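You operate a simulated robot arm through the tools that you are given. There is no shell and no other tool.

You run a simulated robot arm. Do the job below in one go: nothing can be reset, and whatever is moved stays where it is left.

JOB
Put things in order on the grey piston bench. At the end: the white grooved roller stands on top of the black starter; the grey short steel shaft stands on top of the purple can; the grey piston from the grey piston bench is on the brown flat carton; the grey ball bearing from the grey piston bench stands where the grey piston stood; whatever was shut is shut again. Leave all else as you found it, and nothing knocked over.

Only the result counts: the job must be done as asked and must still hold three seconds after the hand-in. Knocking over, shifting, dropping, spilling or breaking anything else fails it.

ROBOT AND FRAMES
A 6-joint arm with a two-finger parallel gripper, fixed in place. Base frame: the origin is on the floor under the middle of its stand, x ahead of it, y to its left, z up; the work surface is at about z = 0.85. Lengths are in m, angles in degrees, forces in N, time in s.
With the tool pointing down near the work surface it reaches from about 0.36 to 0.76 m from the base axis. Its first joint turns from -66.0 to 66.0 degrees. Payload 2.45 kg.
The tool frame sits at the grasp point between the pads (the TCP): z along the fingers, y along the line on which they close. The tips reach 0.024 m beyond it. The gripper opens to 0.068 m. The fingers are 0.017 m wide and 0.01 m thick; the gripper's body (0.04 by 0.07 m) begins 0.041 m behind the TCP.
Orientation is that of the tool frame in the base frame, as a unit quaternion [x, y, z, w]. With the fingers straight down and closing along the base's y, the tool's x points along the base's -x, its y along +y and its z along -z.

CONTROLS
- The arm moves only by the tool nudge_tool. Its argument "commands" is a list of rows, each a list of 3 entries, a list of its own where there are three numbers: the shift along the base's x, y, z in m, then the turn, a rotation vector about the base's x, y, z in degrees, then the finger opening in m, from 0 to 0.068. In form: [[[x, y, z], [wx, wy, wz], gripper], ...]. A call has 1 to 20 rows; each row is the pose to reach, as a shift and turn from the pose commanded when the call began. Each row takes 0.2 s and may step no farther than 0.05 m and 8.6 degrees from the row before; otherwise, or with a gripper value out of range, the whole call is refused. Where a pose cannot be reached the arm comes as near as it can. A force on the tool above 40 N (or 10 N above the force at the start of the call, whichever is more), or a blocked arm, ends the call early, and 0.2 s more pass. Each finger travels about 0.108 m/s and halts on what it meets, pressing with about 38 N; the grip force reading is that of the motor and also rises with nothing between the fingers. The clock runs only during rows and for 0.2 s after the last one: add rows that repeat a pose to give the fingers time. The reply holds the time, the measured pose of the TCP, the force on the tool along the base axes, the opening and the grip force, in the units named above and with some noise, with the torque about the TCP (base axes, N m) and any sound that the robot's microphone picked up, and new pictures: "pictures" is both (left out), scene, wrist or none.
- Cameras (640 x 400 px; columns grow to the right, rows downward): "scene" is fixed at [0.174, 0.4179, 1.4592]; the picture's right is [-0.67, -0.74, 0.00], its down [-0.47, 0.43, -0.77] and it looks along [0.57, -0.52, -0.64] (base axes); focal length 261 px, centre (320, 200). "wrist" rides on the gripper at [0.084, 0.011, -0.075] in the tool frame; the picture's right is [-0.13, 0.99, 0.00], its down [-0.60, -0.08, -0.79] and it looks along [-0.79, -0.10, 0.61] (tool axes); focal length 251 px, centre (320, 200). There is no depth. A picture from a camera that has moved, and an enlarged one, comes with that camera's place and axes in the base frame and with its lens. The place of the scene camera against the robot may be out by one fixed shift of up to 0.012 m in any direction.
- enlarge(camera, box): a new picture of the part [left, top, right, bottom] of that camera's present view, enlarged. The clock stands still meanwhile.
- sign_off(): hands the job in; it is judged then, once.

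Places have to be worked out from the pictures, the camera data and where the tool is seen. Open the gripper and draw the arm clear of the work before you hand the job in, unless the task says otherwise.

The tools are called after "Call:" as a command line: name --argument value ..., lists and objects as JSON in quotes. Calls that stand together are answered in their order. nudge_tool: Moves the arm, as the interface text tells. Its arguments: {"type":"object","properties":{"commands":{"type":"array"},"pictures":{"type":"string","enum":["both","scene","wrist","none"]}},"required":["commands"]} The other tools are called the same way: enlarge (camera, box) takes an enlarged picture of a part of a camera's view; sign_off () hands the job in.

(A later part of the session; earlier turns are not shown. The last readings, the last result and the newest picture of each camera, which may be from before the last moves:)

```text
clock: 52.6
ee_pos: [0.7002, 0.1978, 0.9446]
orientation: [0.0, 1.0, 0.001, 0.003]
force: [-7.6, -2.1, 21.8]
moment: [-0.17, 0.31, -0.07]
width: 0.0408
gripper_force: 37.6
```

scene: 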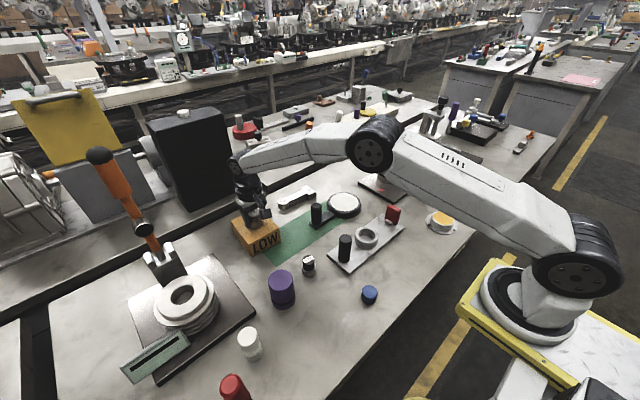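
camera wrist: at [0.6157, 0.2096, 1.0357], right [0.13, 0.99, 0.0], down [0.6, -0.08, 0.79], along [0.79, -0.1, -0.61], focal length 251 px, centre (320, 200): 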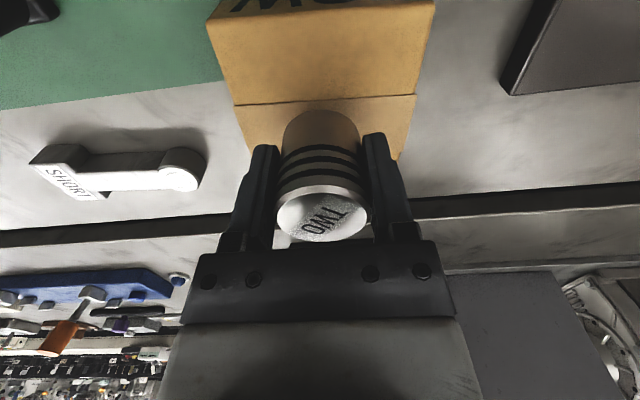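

Contact is firm (about 22 N), so the piston stands on the carton. I ease off about 2 mm of preload and open the fingers, then rise.

Call:
nudge_tool --commands '[[[0, 0, 0.002], [0, 0, 0], 0.03], [[0, 0, 0.002], [0, 0, 0], 0.03]]' --pictures "none"

Call:
nudge_tool --commands '[[[0, 0, 0.0], [0, 0, 0], 0.045], [[0, 0, 0.0], [0, 0, 0], 0.055], [[0, 0, 0.0], [0, 0, 0], 0.068], [[0, 0, 0.0], [0, 0, 0], 0.068], [[0, 0, 0.02], [0, 0, 0], 0.068], [[0, 0, 0.05], [0, 0, 0], 0.068], [[0, 0, 0.09], [0, 0, 0], 0.068]]' --pictures "both"

Call:
enlarge --camera "scene" --box '[215, 170, 305, 260]'

```text
clock: 53.2
ee_pos: [0.6999, 0.1972, 0.9455]
orientation: [0.0, 1.0, 0.001, 0.002]
force: [3.4, -0.4, 14.9]
moment: [-0.05, -0.09, 0.01]
width: 0.0409
gripper_force: 38.7
```

```text
clock: 54.8
ee_pos: [0.6987, 0.198, 1.0343]
orientation: [0.0, 1.0, 0.0, 0.001]
force: [-0.2, -1.0, 0.4]
moment: [0.0, -0.01, 0.0]
width: 0.068
gripper_force: 0.0
camera wrist: at [0.6153, 0.2088, 1.1081], right [0.13, 0.99, 0.0], down [0.6, -0.08, 0.79], along [0.79, -0.1, -0.61], focal length 251 px, centre (320, 200)
```

scene: 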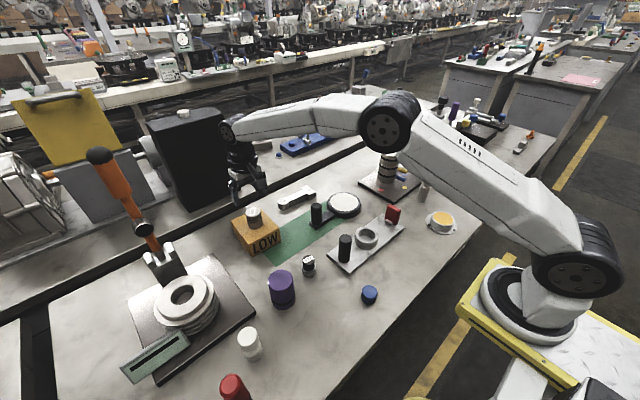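
wrist: 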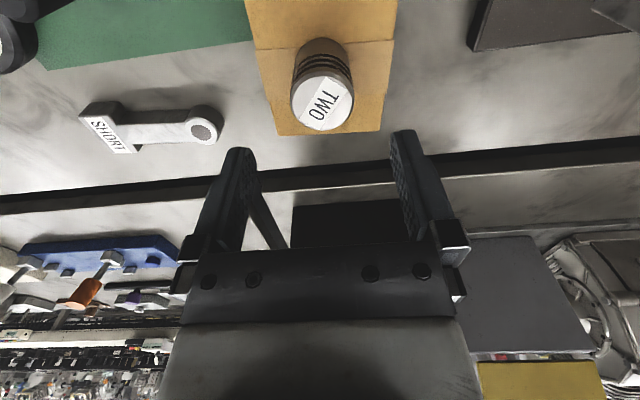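

```text
4.44 times, centred on (260, 215) of scene
camera zoom: at [0.174, 0.4179, 1.4592], right [-0.67, -0.74, 0.0], down [-0.47, 0.43, -0.77], along [0.57, -0.52, -0.64], focal length 1160 px, centre (587, 133)
```

zoom: 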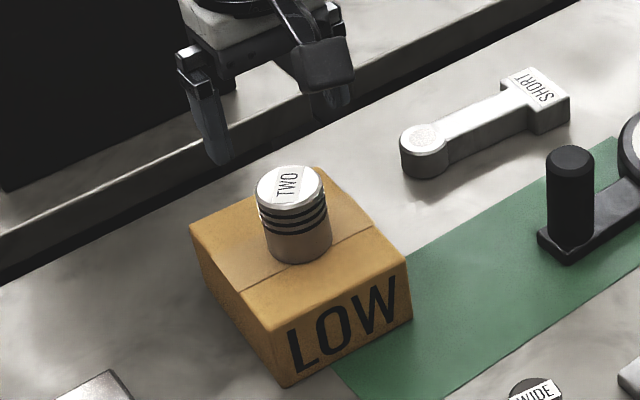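

The piston stands well on the carton. Now I go back toward the WIDE bearing piece for a precise look.

Call:
nudge_tool --commands '[[[-0.01, 0, 0.03], [0, 0, 0], 0.068], [[-0.04, -0.01, 0.06], [0, 0, 0], 0.068], [[-0.085, -0.015, 0.07], [0, 0, 0], 0.068], [[-0.13, -0.025, 0.07], [0, 0, 0], 0.068], [[-0.175, -0.035, 0.07], [0, 0, 0], 0.068], [[-0.22, -0.045, 0.05], [0, 0, 0], 0.068], [[-0.26, -0.05, 0.03], [0, 0, 0], 0.068], [[-0.28, -0.05, 0.03], [0, 0, 0], 0.068], [[-0.28, -0.05, 0.03], [0, 0, 0], 0.068]]' --pictures "wrist"

Call:
enlarge --camera "wrist" --box '[260, 40, 420, 160]'

Call:
enlarge --camera "wrist" --box '[400, 0, 640, 180]'

```text
refused: row 6 steps farther than a row can; nothing moved
```

```text
3.33 times, centred on (340, 100) of wrist
camera zoom: at [0.6153, 0.2088, 1.1081], right [0.13, 0.99, 0.0], down [0.6, -0.08, 0.79], along [0.79, -0.1, -0.61], focal length 838 px, centre (253, 533)
```

zoom: 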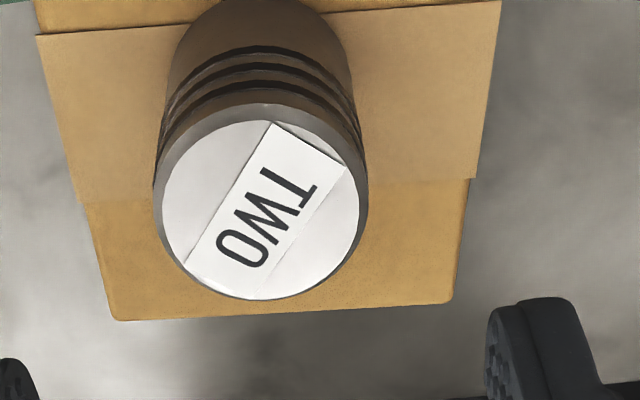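

```text
2.22 times, centred on (520, 90) of wrist
camera zoom: at [0.6153, 0.2088, 1.1081], right [0.13, 0.99, 0.0], down [0.6, -0.08, 0.79], along [0.79, -0.1, -0.61], focal length 559 px, centre (-124, 444)
```

zoom: 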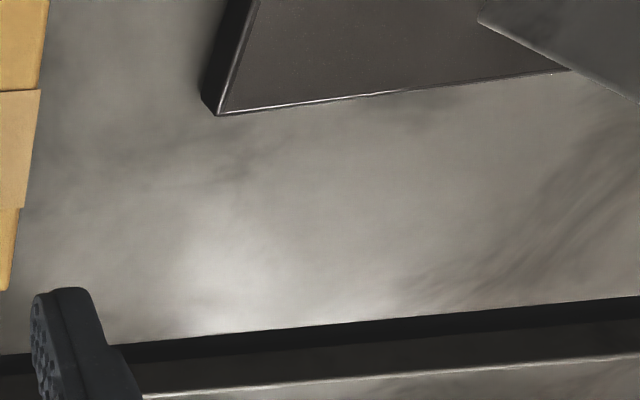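

Refused because one row exceeded 0.05 m. I repeat with smaller steps.

Call:
nudge_tool --commands '[[[-0.01, 0, 0.03], [0, 0, 0], 0.068], [[-0.04, -0.005, 0.06], [0, 0, 0], 0.068], [[-0.08, -0.01, 0.07], [0, 0, 0], 0.068], [[-0.12, -0.02, 0.07], [0, 0, 0], 0.068], [[-0.16, -0.03, 0.07], [0, 0, 0], 0.068], [[-0.2, -0.04, 0.06], [0, 0, 0], 0.068], [[-0.24, -0.05, 0.04], [0, 0, 0], 0.068], [[-0.28, -0.05, 0.03], [0, 0, 0], 0.068], [[-0.28, -0.05, 0.03], [0, 0, 0], 0.068]]' --pictures "wrist"

Call:
enlarge --camera "wrist" --box '[260, 40, 420, 160]'

Call:
enlarge --camera "wrist" --box '[400, 0, 640, 180]'

```text
clock: 56.8
ee_pos: [0.4186, 0.1471, 1.0652]
orientation: [-0.001, 1.0, 0.0, 0.002]
force: [0.1, -0.1, 0.6]
moment: [0.03, -0.01, -0.01]
width: 0.0678
gripper_force: 0.2
camera wrist: at [0.3347, 0.1591, 1.1391], right [0.13, 0.99, 0.0], down [0.6, -0.08, 0.79], along [0.79, -0.1, -0.61], focal length 251 px, centre (320, 200)
```

wrist: 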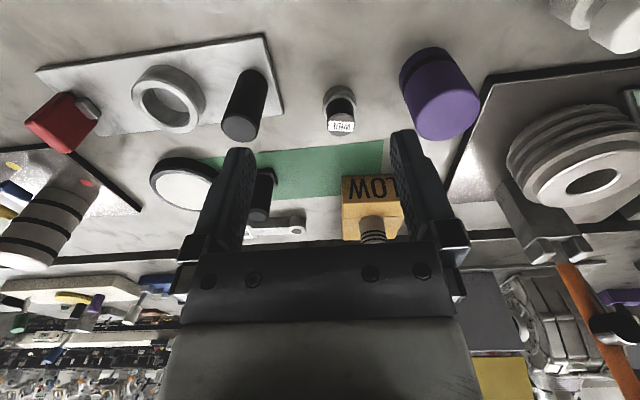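

```text
3.33 times, centred on (340, 100) of wrist
camera zoom: at [0.3347, 0.1591, 1.1391], right [0.13, 0.99, 0.0], down [0.6, -0.08, 0.79], along [0.79, -0.1, -0.61], focal length 838 px, centre (253, 533)
```

zoom: 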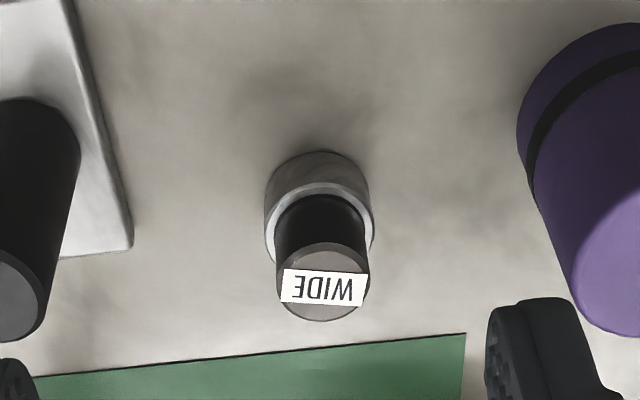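

```text
2.22 times, centred on (520, 90) of wrist
camera zoom: at [0.3347, 0.1591, 1.1391], right [0.13, 0.99, 0.0], down [0.6, -0.08, 0.79], along [0.79, -0.1, -0.61], focal length 559 px, centre (-124, 444)
```

zoom: 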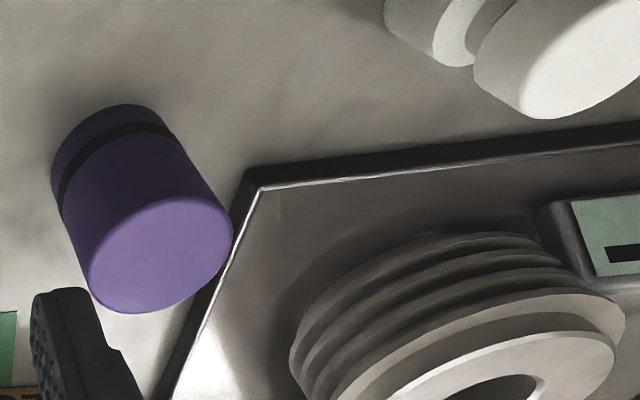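

Bearing measured at (0.508, 0.162), its black top 31 mm wide up to z≈0.9025; can at (0.488, 0.261) with top z≈0.932. I hover above the bearing to verify.

Call:
nudge_tool --commands '[[[0.03, 0.005, 0], [0, 0, 0], 0.068], [[0.06, 0.01, -0.02], [0, 0, 0], 0.068], [[0.0894, 0.0145, -0.04], [0, 0, 0], 0.068], [[0.0894, 0.0145, -0.075], [0, 0, 0], 0.068], [[0.0894, 0.0145, -0.075], [0, 0, 0], 0.068]]' --pictures "wrist"

Call:
enlarge --camera "wrist" --box '[240, 0, 420, 140]'

Call:
enlarge --camera "scene" --box '[260, 220, 350, 310]'

```text
clock: 58.0
ee_pos: [0.5095, 0.1633, 0.9885]
orientation: [0.001, 1.0, 0.0, 0.001]
force: [-0.3, -0.3, -0.4]
moment: [-0.02, 0.03, -0.01]
width: 0.0677
gripper_force: 0.0
camera wrist: at [0.4256, 0.1737, 1.0634], right [0.13, 0.99, 0.0], down [0.6, -0.08, 0.79], along [0.79, -0.1, -0.61], focal length 251 px, centre (320, 200)
```

wrist: 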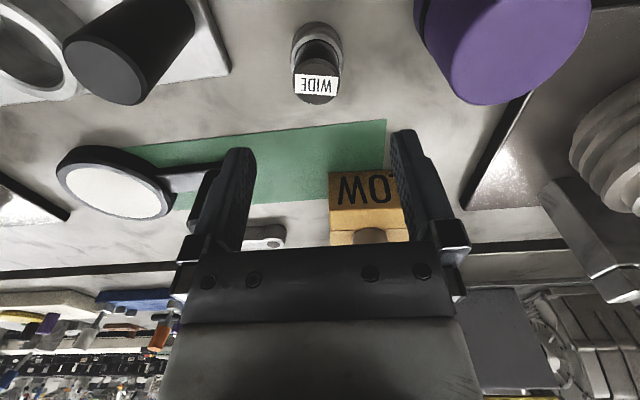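

```text
2.86 times, centred on (330, 70) of wrist
camera zoom: at [0.4256, 0.1737, 1.0634], right [0.13, 0.99, 0.0], down [0.6, -0.08, 0.79], along [0.79, -0.1, -0.61], focal length 718 px, centre (291, 571)
```

zoom: 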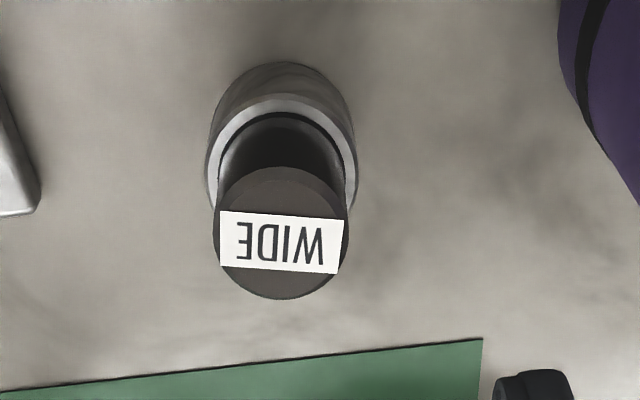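

```text
4.44 times, centred on (305, 265) of scene
camera zoom: at [0.174, 0.4179, 1.4592], right [-0.67, -0.74, 0.0], down [-0.47, 0.43, -0.77], along [0.57, -0.52, -0.64], focal length 1160 px, centre (387, -89)
```

zoom: 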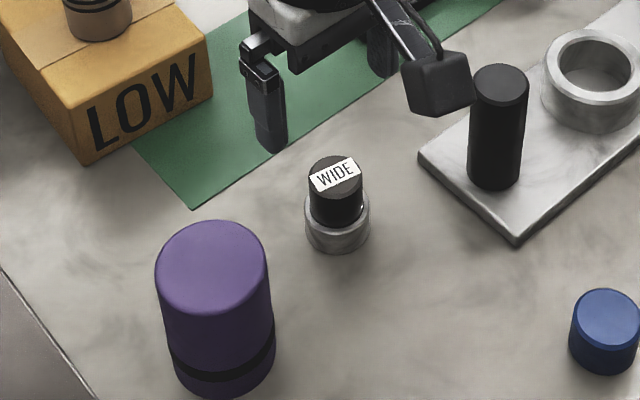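

The bearing centre reads (0.508, 0.161), a millimetre or two from the tool. I correct, descend to z≈0.898 so the tips stay above the grey ring, and check.

Call:
nudge_tool --commands '[[[-0.001, -0.0015, -0.03], [0, 0, 0], 0.068], [[-0.001, -0.0015, -0.06], [0, 0, 0], 0.068], [[-0.001, -0.0015, -0.08], [0, 0, 0], 0.068], [[-0.001, -0.0015, -0.0905], [0, 0, 0], 0.068], [[-0.001, -0.0015, -0.0905], [0, 0, 0], 0.068]]' --pictures "scene"

Call:
enlarge --camera "scene" --box '[270, 220, 350, 300]'

```text
clock: 59.2
ee_pos: [0.5073, 0.1601, 0.8965]
orientation: [0.0, 1.0, -0.001, 0.001]
force: [0.4, -0.5, -0.2]
moment: [0.05, 0.03, 0.03]
width: 0.0682
gripper_force: 0.0
```

scene: 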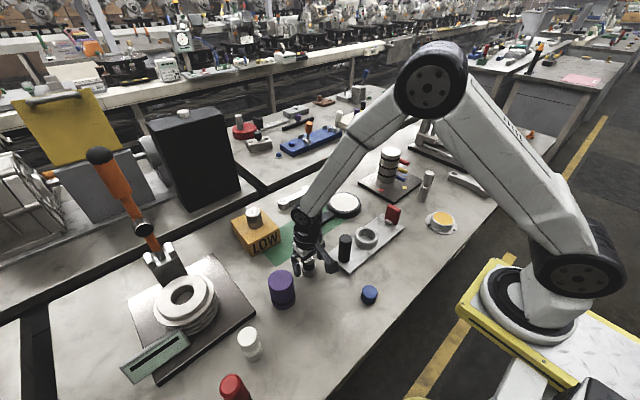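

```text
5.00 times, centred on (310, 260) of scene
camera zoom: at [0.174, 0.4179, 1.4592], right [-0.67, -0.74, 0.0], down [-0.47, 0.43, -0.77], along [0.57, -0.52, -0.64], focal length 1305 px, centre (370, -100)
```

zoom: 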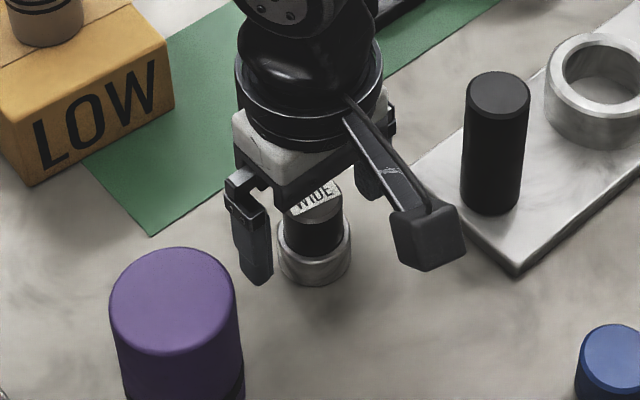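

Fingers straddle the black top above the ring. I close and lift slightly.

Call:
nudge_tool --commands '[[[0, 0, 0], [0, 0, 0], 0.02], [[0, 0, 0], [0, 0, 0], 0.02], [[0, 0, 0], [0, 0, 0], 0.02], [[0, 0, 0.003], [0, 0, 0], 0.02], [[0, 0, 0.01], [0, 0, 0], 0.02], [[0, 0, 0.025], [0, 0, 0], 0.02]]' --pictures "scene"

Call:
enlarge --camera "scene" --box '[270, 220, 350, 300]'

```text
clock: 60.6
ee_pos: [0.5071, 0.1616, 0.9235]
orientation: [0.0, 1.0, 0.0, 0.001]
force: [-0.2, -0.1, -1.7]
moment: [0.02, 0.0, 0.04]
width: 0.0304
gripper_force: 38.1
```

scene: 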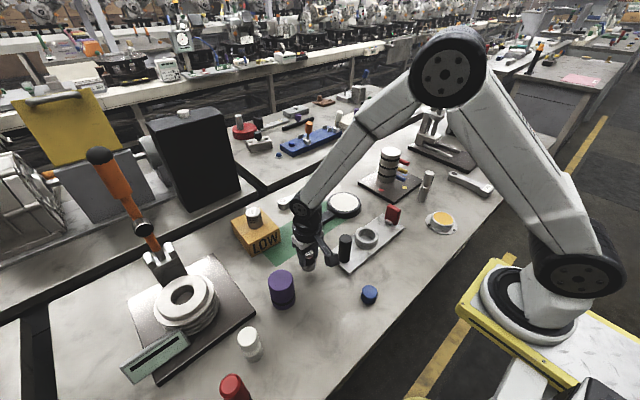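

```text
5.00 times, centred on (310, 260) of scene
camera zoom: at [0.174, 0.4179, 1.4592], right [-0.67, -0.74, 0.0], down [-0.47, 0.43, -0.77], along [0.57, -0.52, -0.64], focal length 1305 px, centre (370, -100)
```

zoom: 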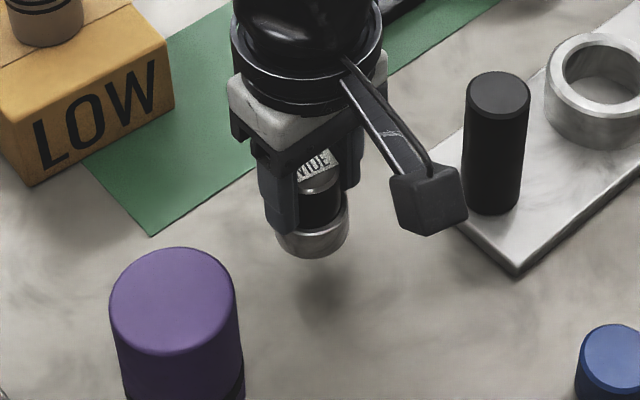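

The bearing is held. I lift it and carry it high over to above the piston's old place (0.3687, −0.4054).

Call:
nudge_tool --commands '[[[0, 0, 0.045], [0, 0, 0], 0.02], [[0, 0, 0.09], [0, 0, 0], 0.02], [[0, 0, 0.135], [0, 0, 0], 0.02], [[0, 0, 0.1765], [0, 0, 0], 0.02], [[-0.0106, -0.0436, 0.1765], [0, 0, -3.85], 0.02], [[-0.0213, -0.0872, 0.1765], [0, 0, -7.7], 0.02], [[-0.0319, -0.1308, 0.1765], [0, 0, -11.55], 0.02], [[-0.0426, -0.1744, 0.1765], [0, 0, -15.4], 0.02], [[-0.0532, -0.218, 0.1765], [0, 0, -19.25], 0.02], [[-0.0639, -0.2616, 0.1765], [0, 0, -23.1], 0.02], [[-0.0745, -0.3052, 0.1765], [0, 0, -26.95], 0.02], [[-0.0852, -0.3488, 0.1765], [0, 0, -30.8], 0.02], [[-0.0958, -0.3924, 0.1765], [0, 0, -34.65], 0.02], [[-0.1065, -0.436, 0.1765], [0, 0, -38.5], 0.02], [[-0.1171, -0.4796, 0.1765], [0, 0, -42.35], 0.02], [[-0.1278, -0.5232, 0.1765], [0, 0, -46.2], 0.02], [[-0.1384, -0.567, 0.1765], [0, 0, -50], 0.02], [[-0.1384, -0.567, 0.1765], [0, 0, -50], 0.02]]' --pictures "both"

```text
clock: 64.4
ee_pos: [0.3691, -0.4069, 1.1018]
orientation: [0.424, 0.906, -0.001, 0.001]
force: [1.3, -1.2, -1.9]
moment: [0.01, -0.01, -0.02]
width: 0.0304
gripper_force: 38.1
camera wrist: at [0.3234, -0.3346, 1.1741], right [0.84, 0.54, 0.0], down [0.33, -0.51, 0.79], along [0.43, -0.67, -0.61], focal length 251 px, centre (320, 200)
```

scene: 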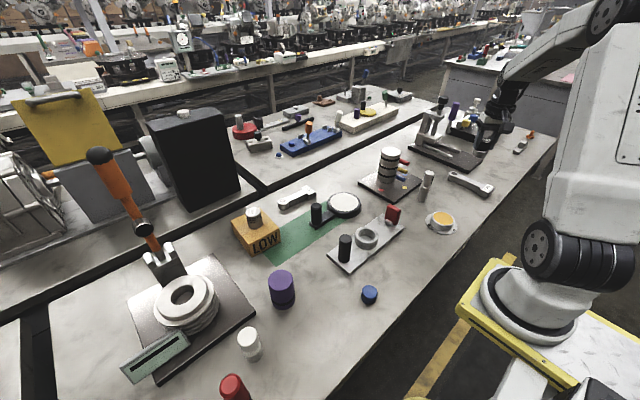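
wrist: 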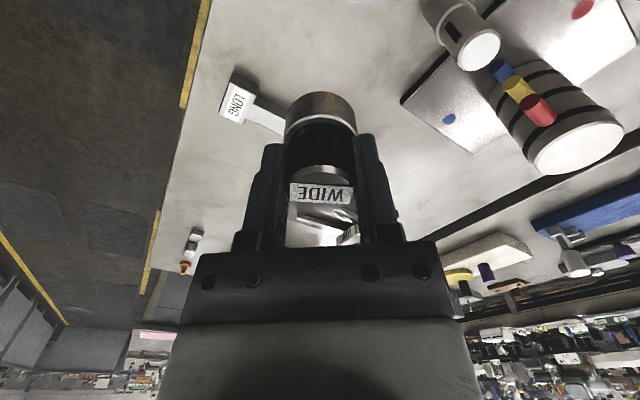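

I am above the old piston place. I descend to about 12 mm above the bench.

Call:
nudge_tool --commands '[[[0, 0.001, -0.045], [0, 0, 0], 0.02], [[0, 0.001, -0.09], [0, 0, 0], 0.02], [[0, 0.001, -0.135], [0, 0, 0], 0.02], [[0, 0.001, -0.175], [0, 0, 0], 0.02], [[0, 0.001, -0.192], [0, 0, 0], 0.02], [[0, 0.001, -0.192], [0, 0, 0], 0.02]]' --pictures "both"

Call:
enlarge --camera "scene" --box '[410, 150, 510, 230]'

```text
clock: 65.8
ee_pos: [0.3686, -0.4043, 0.9065]
orientation: [0.422, 0.906, 0.0, 0.002]
force: [0.0, 0.0, -1.6]
moment: [0.01, 0.02, -0.01]
width: 0.0301
gripper_force: 38.0
camera wrist: at [0.3241, -0.3334, 0.981], right [0.84, 0.54, 0.0], down [0.33, -0.51, 0.79], along [0.43, -0.67, -0.61], focal length 251 px, centre (320, 200)
```

scene: 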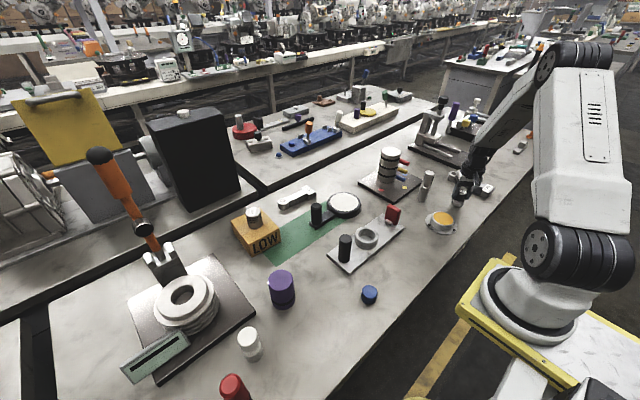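
wrist: 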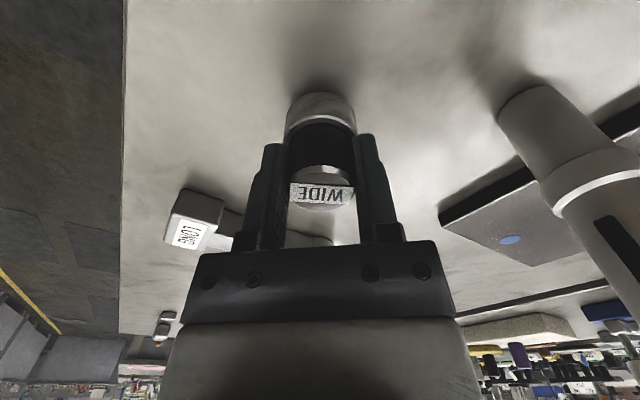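

```text
5.00 times, centred on (460, 190) of scene
camera zoom: at [0.174, 0.4179, 1.4592], right [-0.67, -0.74, 0.0], down [-0.47, 0.43, -0.77], along [0.57, -0.52, -0.64], focal length 1305 px, centre (-380, 250)
```

zoom: 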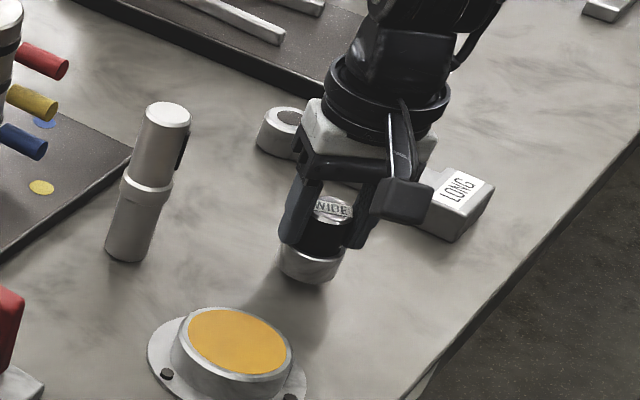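

About 9 mm remain. I lower in small steps to contact.

Call:
nudge_tool --commands '[[[0, 0, -0.004], [0, 0, 0], 0.02], [[0, 0, -0.007], [0, 0, 0], 0.02]]' --pictures "none"

Call:
nudge_tool --commands '[[[0, 0, -0.001], [0, 0, 0], 0.02], [[0, 0, -0.002], [0, 0, 0], 0.02]]' --pictures "none"

```text
clock: 66.4
ee_pos: [0.3693, -0.404, 0.9006]
orientation: [0.423, 0.906, 0.0, 0.001]
force: [0.0, -0.3, -1.3]
moment: [-0.03, 0.01, 0.01]
width: 0.0305
gripper_force: 38.0
```

```text
clock: 67.0
ee_pos: [0.3679, -0.4051, 0.8985]
orientation: [0.423, 0.906, -0.001, 0.001]
force: [0.5, 0.5, -0.6]
moment: [0.03, 0.0, 0.0]
width: 0.0303
gripper_force: 38.2
```

Call:
nudge_tool --commands '[[[0, 0, -0.001], [0, 0, 0], 0.02], [[0, 0, -0.0015], [0, 0, 0], 0.02]]' --pictures "none"

```text
clock: 67.6
ee_pos: [0.3695, -0.4053, 0.8982]
orientation: [0.423, 0.906, 0.0, 0.001]
force: [-1.1, 3.6, 10.2]
moment: [0.17, 0.06, 0.0]
width: 0.0303
gripper_force: 38.0
```

The bearing touches the bench (about 10 N). I open the fingers fully and rise straight up.

Call:
nudge_tool --commands '[[[0, 0, 0.0005], [0, 0, 0], 0.02], [[0, 0, 0.0005], [0, 0, 0], 0.04], [[0, 0, 0.0005], [0, 0, 0], 0.06], [[0, 0, 0.0005], [0, 0, 0], 0.068], [[0, 0, 0.0005], [0, 0, 0], 0.068], [[0, 0, 0.02], [0, 0, 0], 0.068], [[0, 0, 0.06], [0, 0, 0], 0.068], [[0, 0, 0.1], [0, 0, 0], 0.068], [[0, 0, 0.13], [0, 0, 0], 0.068]]' --pictures "both"

Call:
enlarge --camera "scene" --box '[410, 150, 510, 230]'

Call:
enlarge --camera "wrist" --box '[260, 20, 400, 140]'

```text
clock: 69.6
ee_pos: [0.3687, -0.4047, 1.0269]
orientation: [0.422, 0.907, 0.0, 0.001]
force: [0.4, 0.0, -0.5]
moment: [0.02, -0.03, 0.01]
width: 0.0681
gripper_force: 0.0
camera wrist: at [0.3235, -0.3331, 1.1016], right [0.84, 0.54, 0.0], down [0.33, -0.51, 0.79], along [0.43, -0.67, -0.61], focal length 251 px, centre (320, 200)
```

scene: 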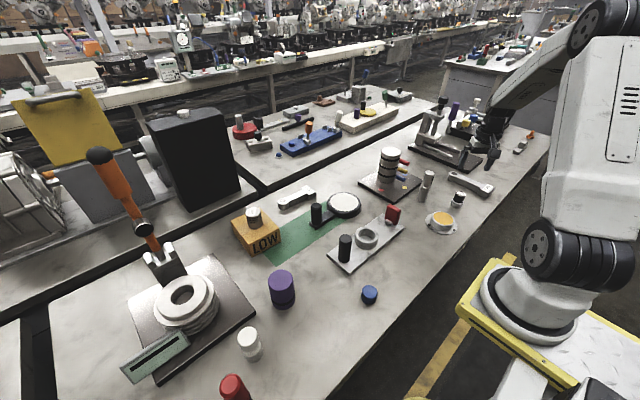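
wrist: 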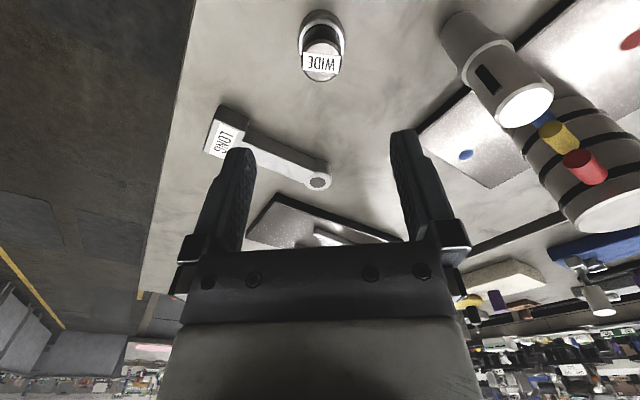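

```text
5.00 times, centred on (460, 190) of scene
camera zoom: at [0.174, 0.4179, 1.4592], right [-0.67, -0.74, 0.0], down [-0.47, 0.43, -0.77], along [0.57, -0.52, -0.64], focal length 1305 px, centre (-380, 250)
```

zoom: 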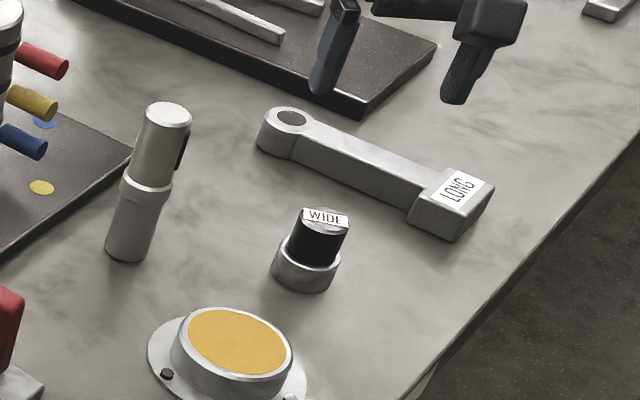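

```text
3.33 times, centred on (330, 80) of wrist
camera zoom: at [0.3235, -0.3331, 1.1016], right [0.84, 0.54, 0.0], down [0.33, -0.51, 0.79], along [0.43, -0.67, -0.61], focal length 838 px, centre (287, 600)
```

zoom: 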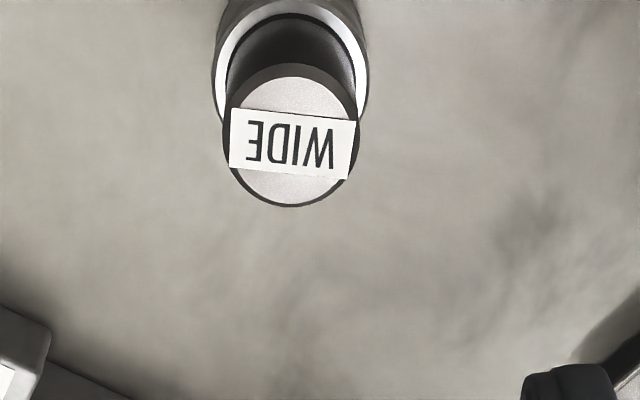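

The bearing stands at the piston's old place. Next I rise, square the tool to yaw 0 (so the pads avoid the shaft's key), and look at the shaft.

Call:
nudge_tool --commands '[[[0, 0.005, 0.04], [0, 0, 5], 0.068], [[0, 0.012, 0.08], [0, 0, 10], 0.068], [[0, 0.02, 0.11], [0, 0, 16], 0.068], [[0, 0.03, 0.12], [0, 0, 22], 0.068], [[0, 0.04, 0.12], [0, 0, 28], 0.068], [[0, 0.05, 0.12], [0, 0, 34], 0.068], [[0, 0.06, 0.12], [0, 0, 40], 0.068], [[0, 0.066, 0.12], [0, 0, 46], 0.068], [[0, 0.066, 0.12], [0, 0, 50], 0.068], [[0, 0.066, 0.12], [0, 0, 50], 0.068]]' --pictures "wrist"

Call:
enlarge --camera "wrist" --box '[260, 30, 400, 170]'

```text
clock: 71.8
ee_pos: [0.3688, -0.3379, 1.1478]
orientation: [-0.001, 1.0, 0.0, 0.001]
force: [0.5, -0.6, -0.7]
moment: [0.04, 0.01, -0.03]
width: 0.0676
gripper_force: 0.0
camera wrist: at [0.2856, -0.3277, 1.2216], right [0.13, 0.99, 0.0], down [0.6, -0.08, 0.79], along [0.79, -0.1, -0.61], focal length 251 px, centre (320, 200)
```

wrist: 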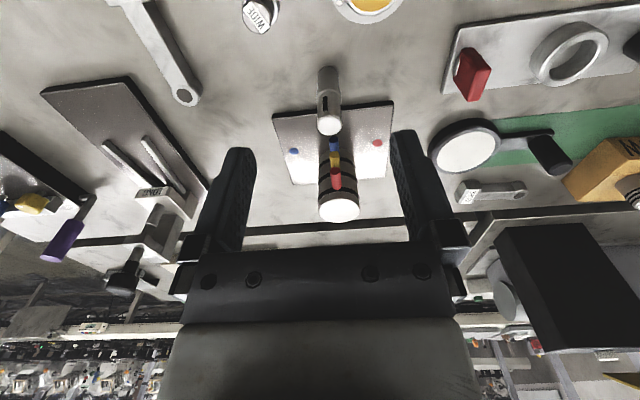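

```text
2.86 times, centred on (330, 100) of wrist
camera zoom: at [0.2856, -0.3277, 1.2216], right [0.13, 0.99, 0.0], down [0.6, -0.08, 0.79], along [0.79, -0.1, -0.61], focal length 718 px, centre (291, 486)
```

zoom: 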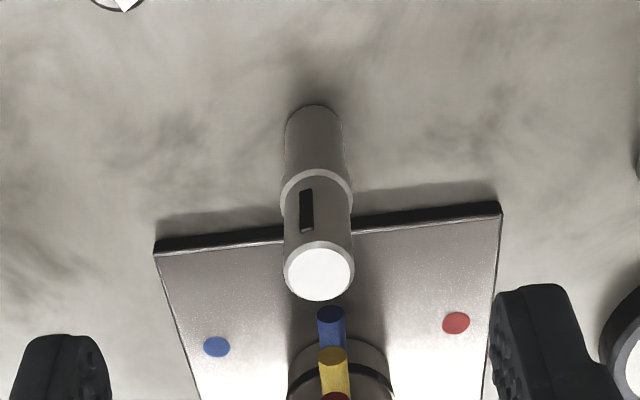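

Shaft confirmed at (0.469, −0.339), top z≈0.969, key facing about −x, so yaw 0 is good. I move above it at height and look again.

Call:
nudge_tool --commands '[[[0.035, -0.001, 0], [0, 0, 0], 0.068], [[0.07, -0.001, 0], [0, 0, 0], 0.068], [[0.1005, -0.001, 0], [0, 0, 0], 0.068], [[0.1005, -0.001, -0.04], [0, 0, 0], 0.068], [[0.1005, -0.001, -0.08], [0, 0, 0], 0.068], [[0.1005, -0.001, -0.108], [0, 0, 0], 0.068], [[0.1005, -0.001, -0.108], [0, 0, 0], 0.068]]' --pictures "both"

Call:
enlarge --camera "wrist" --box '[240, 0, 400, 140]'

Call:
enlarge --camera "scene" --box '[370, 110, 470, 210]'

```text
clock: 73.4
ee_pos: [0.4704, -0.3393, 1.0374]
orientation: [0.0, 1.0, 0.0, 0.001]
force: [-0.1, -0.2, 0.8]
moment: [0.0, 0.03, 0.01]
width: 0.0681
gripper_force: 0.0
camera wrist: at [0.3872, -0.3285, 1.1127], right [0.13, 0.99, 0.0], down [0.6, -0.08, 0.79], along [0.79, -0.1, -0.61], focal length 251 px, centre (320, 200)
```

scene: 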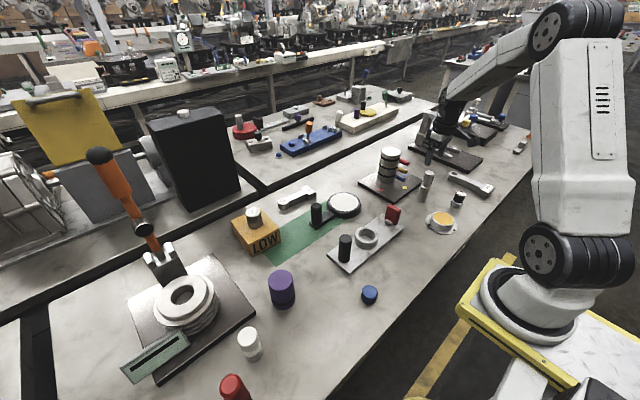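
wrist: 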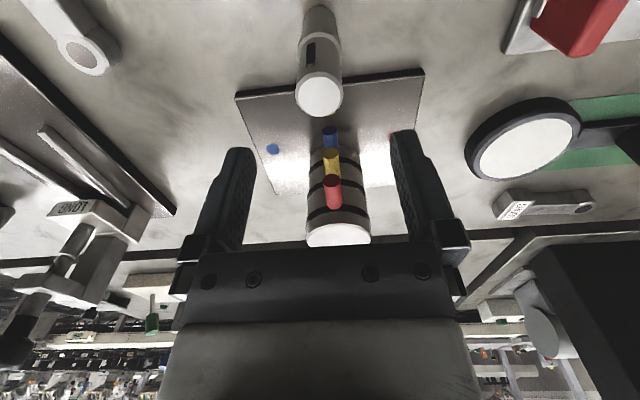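

```text
2.86 times, centred on (320, 70) of wrist
camera zoom: at [0.3872, -0.3285, 1.1127], right [0.13, 0.99, 0.0], down [0.6, -0.08, 0.79], along [0.79, -0.1, -0.61], focal length 718 px, centre (320, 571)
```

zoom: 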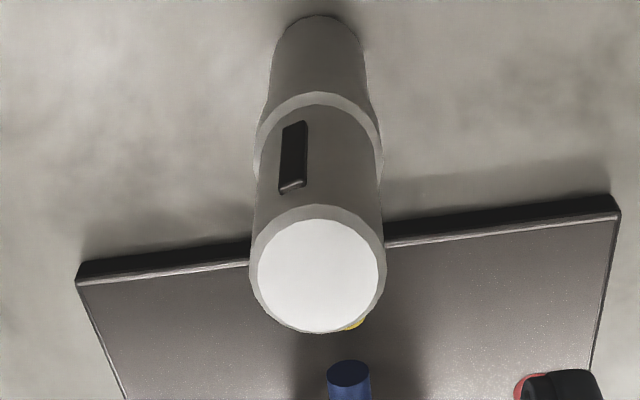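

```text
4.00 times, centred on (420, 160) of scene
camera zoom: at [0.174, 0.4179, 1.4592], right [-0.67, -0.74, 0.0], down [-0.47, 0.43, -0.77], along [0.57, -0.52, -0.64], focal length 1044 px, centre (-80, 360)
```

zoom: 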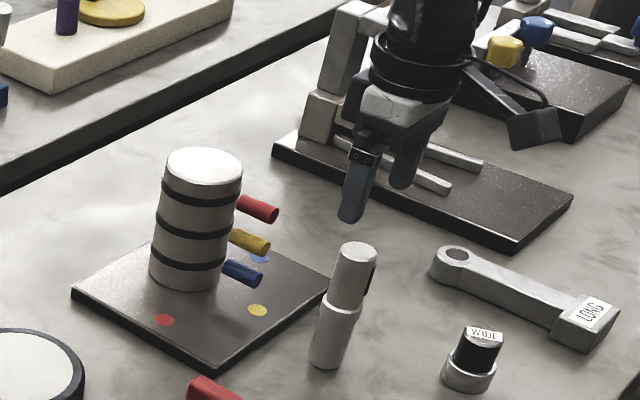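

The shaft top reads (0.469, −0.339), aligned with the tool. I descend to z≈0.948, keeping the tips above the collar.

Call:
nudge_tool --commands '[[[-0.0005, 0, -0.03], [0, 0, 0], 0.068], [[-0.0005, 0, -0.06], [0, 0, 0], 0.068], [[-0.0005, 0, -0.08], [0, 0, 0], 0.068], [[-0.0005, 0, -0.089], [0, 0, 0], 0.068], [[-0.0005, 0, -0.089], [0, 0, 0], 0.068]]' --pictures "scene"

Call:
enlarge --camera "scene" --box '[380, 130, 470, 210]'

```text
clock: 74.6
ee_pos: [0.4694, -0.3401, 0.9496]
orientation: [0.0, 1.0, 0.0, 0.001]
force: [0.2, -0.8, 0.4]
moment: [-0.03, -0.01, 0.02]
width: 0.0679
gripper_force: 0.0
```

scene: 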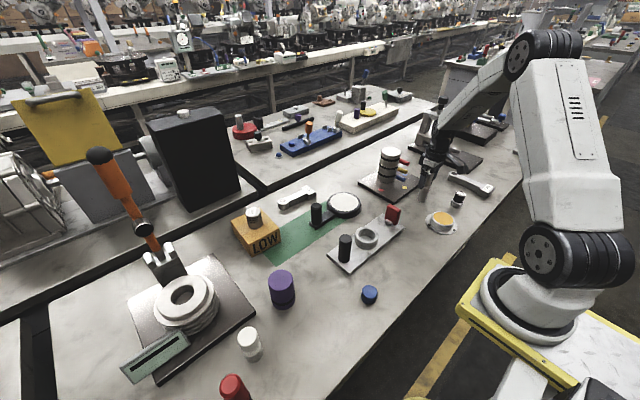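

```text
5.00 times, centred on (425, 170) of scene
camera zoom: at [0.174, 0.4179, 1.4592], right [-0.67, -0.74, 0.0], down [-0.47, 0.43, -0.77], along [0.57, -0.52, -0.64], focal length 1305 px, centre (-205, 350)
```

zoom: 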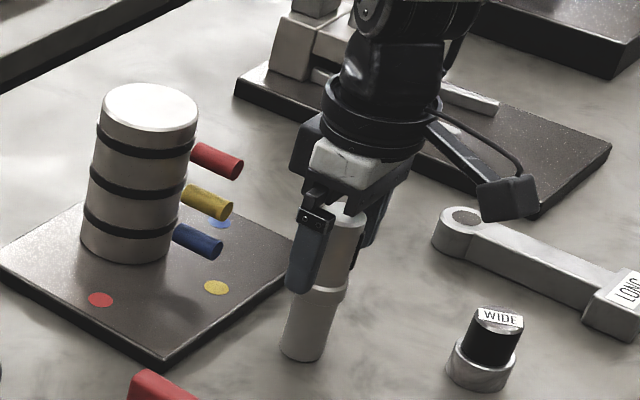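

The fingers are on either side of the upper shaft. I close and lift gently.

Call:
nudge_tool --commands '[[[0, 0, 0], [0, 0, 0], 0.02], [[0, 0, 0], [0, 0, 0], 0.02], [[0, 0, 0], [0, 0, 0], 0.02], [[0, 0, 0.003], [0, 0, 0], 0.02], [[0, 0, 0.01], [0, 0, 0], 0.02], [[0, 0, 0.025], [0, 0, 0], 0.02]]' --pictures "scene"

Call:
enlarge --camera "scene" --box '[380, 130, 470, 210]'

```text
clock: 76.0
ee_pos: [0.4694, -0.3396, 0.9754]
orientation: [0.0, 1.0, 0.0, 0.0]
force: [-0.2, 0.0, -4.6]
moment: [0.0, -0.02, 0.01]
width: 0.0288
gripper_force: 37.7
```

scene: 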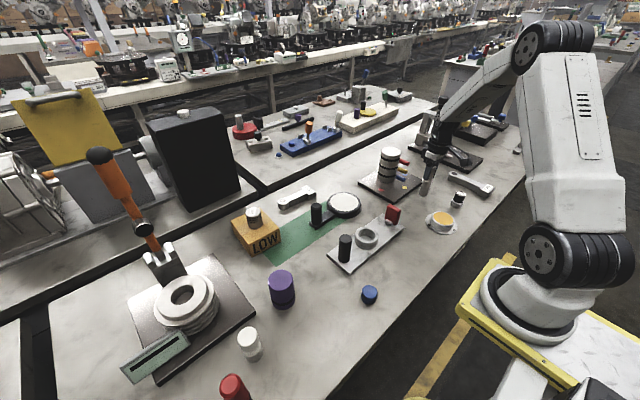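

```text
5.00 times, centred on (425, 170) of scene
camera zoom: at [0.1741, 0.4179, 1.4592], right [-0.67, -0.74, 0.0], down [-0.47, 0.43, -0.77], along [0.57, -0.52, -0.64], focal length 1305 px, centre (-205, 350)
```

zoom: 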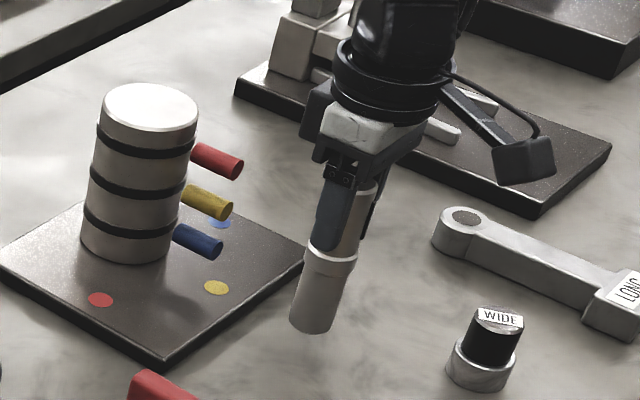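

The shaft is held (28.8 mm wide, about 0.45 kg) and hangs straight. I lift it high and carry it over to the purple can.

Call:
nudge_tool --commands '[[[0, 0, 0.045], [0, 0, 0], 0.02], [[0, 0, 0.09], [0, 0, 0], 0.02], [[0, 0, 0.135], [0, 0, 0], 0.02], [[0, 0, 0.17], [0, 0, 0], 0.02], [[0.0013, 0.04, 0.17], [0, 0, 0], 0.02], [[0.0025, 0.08, 0.17], [0, 0, 0], 0.02], [[0.0038, 0.12, 0.17], [0, 0, 0], 0.02], [[0.005, 0.16, 0.17], [0, 0, 0], 0.02], [[0.0063, 0.2, 0.17], [0, 0, 0], 0.02], [[0.0075, 0.24, 0.17], [0, 0, 0], 0.02], [[0.0088, 0.28, 0.17], [0, 0, 0], 0.02], [[0.01, 0.32, 0.17], [0, 0, 0], 0.02], [[0.0113, 0.36, 0.17], [0, 0, 0], 0.02], [[0.0125, 0.4, 0.17], [0, 0, 0], 0.02], [[0.0138, 0.44, 0.17], [0, 0, 0], 0.02], [[0.015, 0.48, 0.17], [0, 0, 0], 0.02], [[0.015, 0.52, 0.17], [0, 0, 0], 0.02], [[0.0, 0.54, 0.17], [0, 0, 0], 0.02], [[-0.02, 0.56, 0.17], [0, 0, 0], 0.02], [[-0.02, 0.56, 0.17], [0, 0, 0], 0.02]]' --pictures "both"

Call:
enlarge --camera "wrist" --box '[260, 20, 460, 160]'

```text
clock: 80.2
ee_pos: [0.4482, 0.2201, 1.1459]
orientation: [0.001, 1.0, 0.0, 0.001]
force: [-0.4, -0.4, -3.5]
moment: [-0.02, 0.04, -0.04]
width: 0.0288
gripper_force: 38.1
camera wrist: at [0.3655, 0.2316, 1.2195], right [0.13, 0.99, 0.0], down [0.6, -0.08, 0.79], along [0.79, -0.1, -0.61], focal length 251 px, centre (320, 200)
```

scene: 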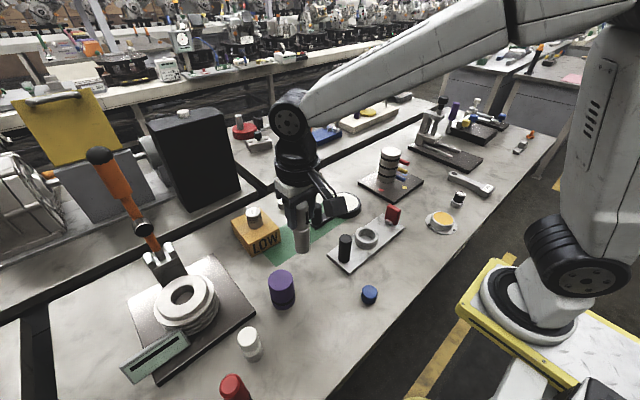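
wrist: 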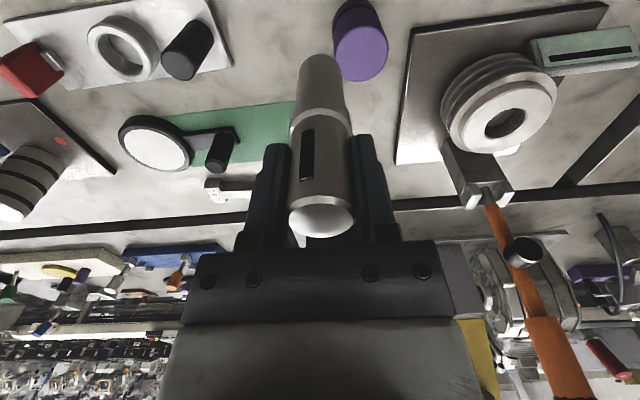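

```text
2.86 times, centred on (360, 90) of wrist
camera zoom: at [0.3655, 0.2316, 1.2195], right [0.13, 0.99, 0.0], down [0.6, -0.08, 0.79], along [0.79, -0.1, -0.61], focal length 718 px, centre (206, 514)
```

zoom: 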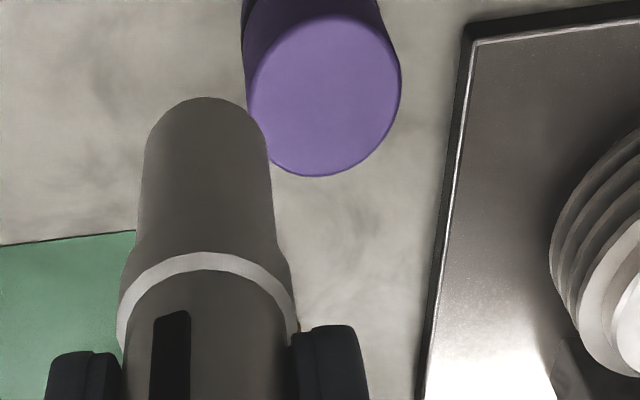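

The can top centre reads (0.489, 0.261), 58 mm wide. I move over it and lower to about 14 mm above it.

Call:
nudge_tool --commands '[[[0.02, 0.02, 0], [0, 0, 0], 0.02], [[0.041, 0.041, 0], [0, 0, 0], 0.02], [[0.041, 0.041, -0.035], [0, 0, 0], 0.02], [[0.041, 0.041, -0.07], [0, 0, 0], 0.02], [[0.041, 0.041, -0.098], [0, 0, 0], 0.02], [[0.041, 0.041, -0.098], [0, 0, 0], 0.02]]' --pictures "both"

Call:
enlarge --camera "scene" --box '[235, 210, 335, 310]'

Call:
enlarge --camera "wrist" --box '[220, 0, 420, 150]'

```text
clock: 81.6
ee_pos: [0.4902, 0.2603, 1.0453]
orientation: [0.0, 1.0, 0.0, 0.001]
force: [0.6, 0.4, -4.3]
moment: [-0.02, -0.01, 0.01]
width: 0.0288
gripper_force: 37.9
camera wrist: at [0.4067, 0.2714, 1.1202], right [0.13, 0.99, 0.0], down [0.6, -0.08, 0.79], along [0.79, -0.1, -0.61], focal length 251 px, centre (320, 200)
```

scene: 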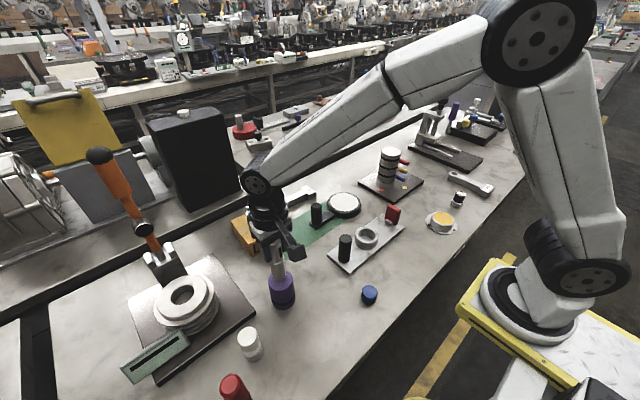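
wrist: 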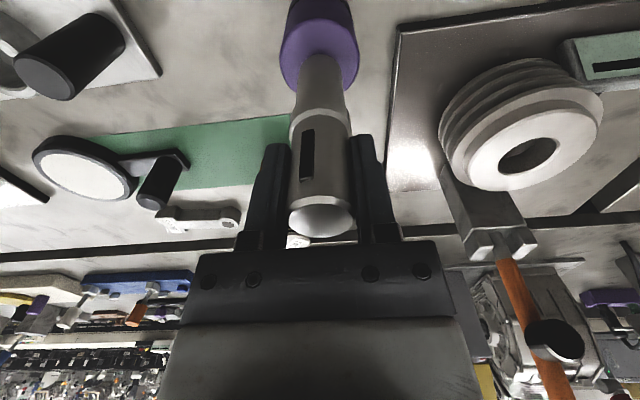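

```text
4.00 times, centred on (285, 260) of scene
camera zoom: at [0.1741, 0.418, 1.4592], right [-0.67, -0.74, 0.0], down [-0.47, 0.43, -0.77], along [0.57, -0.52, -0.64], focal length 1044 px, centre (460, -40)
```

zoom: 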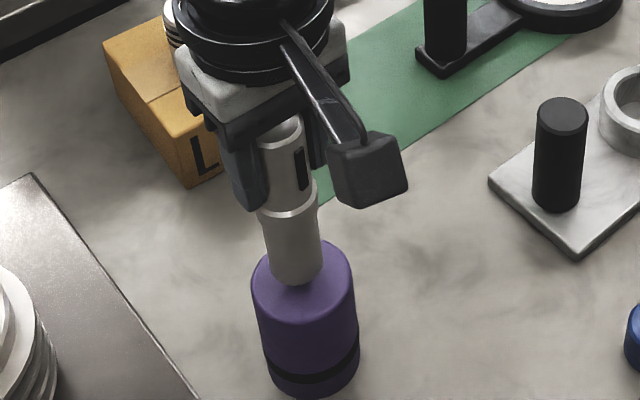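

```text
2.67 times, centred on (320, 75) of wrist
camera zoom: at [0.4067, 0.2714, 1.1202], right [0.13, 0.99, 0.0], down [0.6, -0.08, 0.79], along [0.79, -0.1, -0.61], focal length 670 px, centre (320, 533)
```

zoom: 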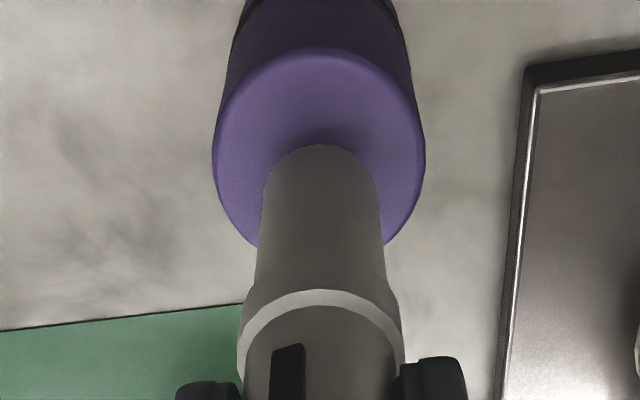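

The shaft's foot is centred over the can within 1–2 mm. I lower in small steps to contact.

Call:
nudge_tool --commands '[[[0, 0, -0.005], [0, 0, 0], 0.02], [[0, 0, -0.009], [0, 0, 0], 0.02], [[0, 0, -0.011], [0, 0, 0], 0.02]]' --pictures "none"

Call:
nudge_tool --commands '[[[0, 0, -0.001], [0, 0, 0], 0.02], [[0, 0, -0.0015], [0, 0, 0], 0.02]]' --pictures "none"

```text
clock: 82.4
ee_pos: [0.4902, 0.261, 1.0359]
orientation: [0.0, 1.0, 0.0, 0.001]
force: [-0.1, 1.0, -3.8]
moment: [-0.02, -0.01, 0.03]
width: 0.0287
gripper_force: 37.5
```

```text
clock: 83.0
ee_pos: [0.4905, 0.2615, 1.0348]
orientation: [0.0, 1.0, 0.0, 0.001]
force: [-1.9, -0.5, -2.8]
moment: [-0.05, 0.01, -0.03]
width: 0.0289
gripper_force: 38.1
```

Call:
nudge_tool --commands '[[[0, 0, -0.001], [0, 0, 0], 0.02], [[0, 0, -0.0015], [0, 0, 0], 0.02]]' --pictures "scene"

Call:
enlarge --camera "scene" --box '[255, 240, 315, 310]'

```text
clock: 83.6
ee_pos: [0.4905, 0.2614, 1.0336]
orientation: [0.0, 1.0, 0.001, 0.002]
force: [-3.6, -3.2, 15.0]
moment: [-0.46, 0.41, -0.01]
width: 0.0287
gripper_force: 38.3
```

scene: 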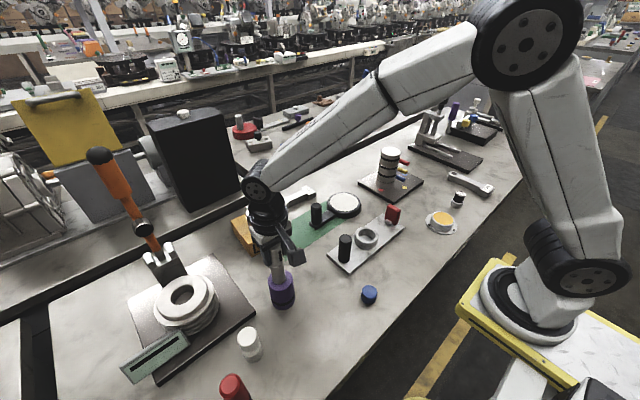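

```text
5.71 times, centred on (285, 275) of scene
camera zoom: at [0.1737, 0.4177, 1.4593], right [-0.67, -0.74, 0.0], down [-0.47, 0.43, -0.77], along [0.57, -0.52, -0.64], focal length 1491 px, centre (520, -229)
```

zoom: 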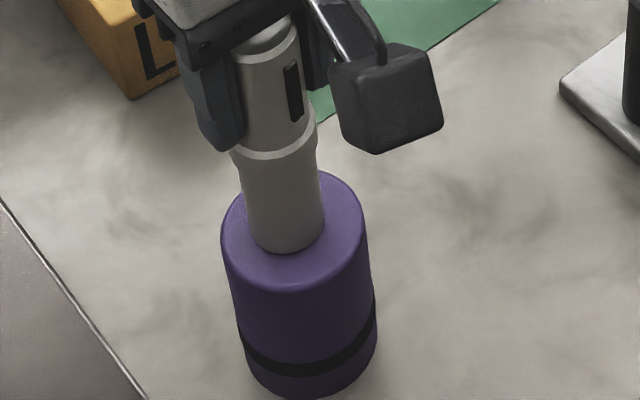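

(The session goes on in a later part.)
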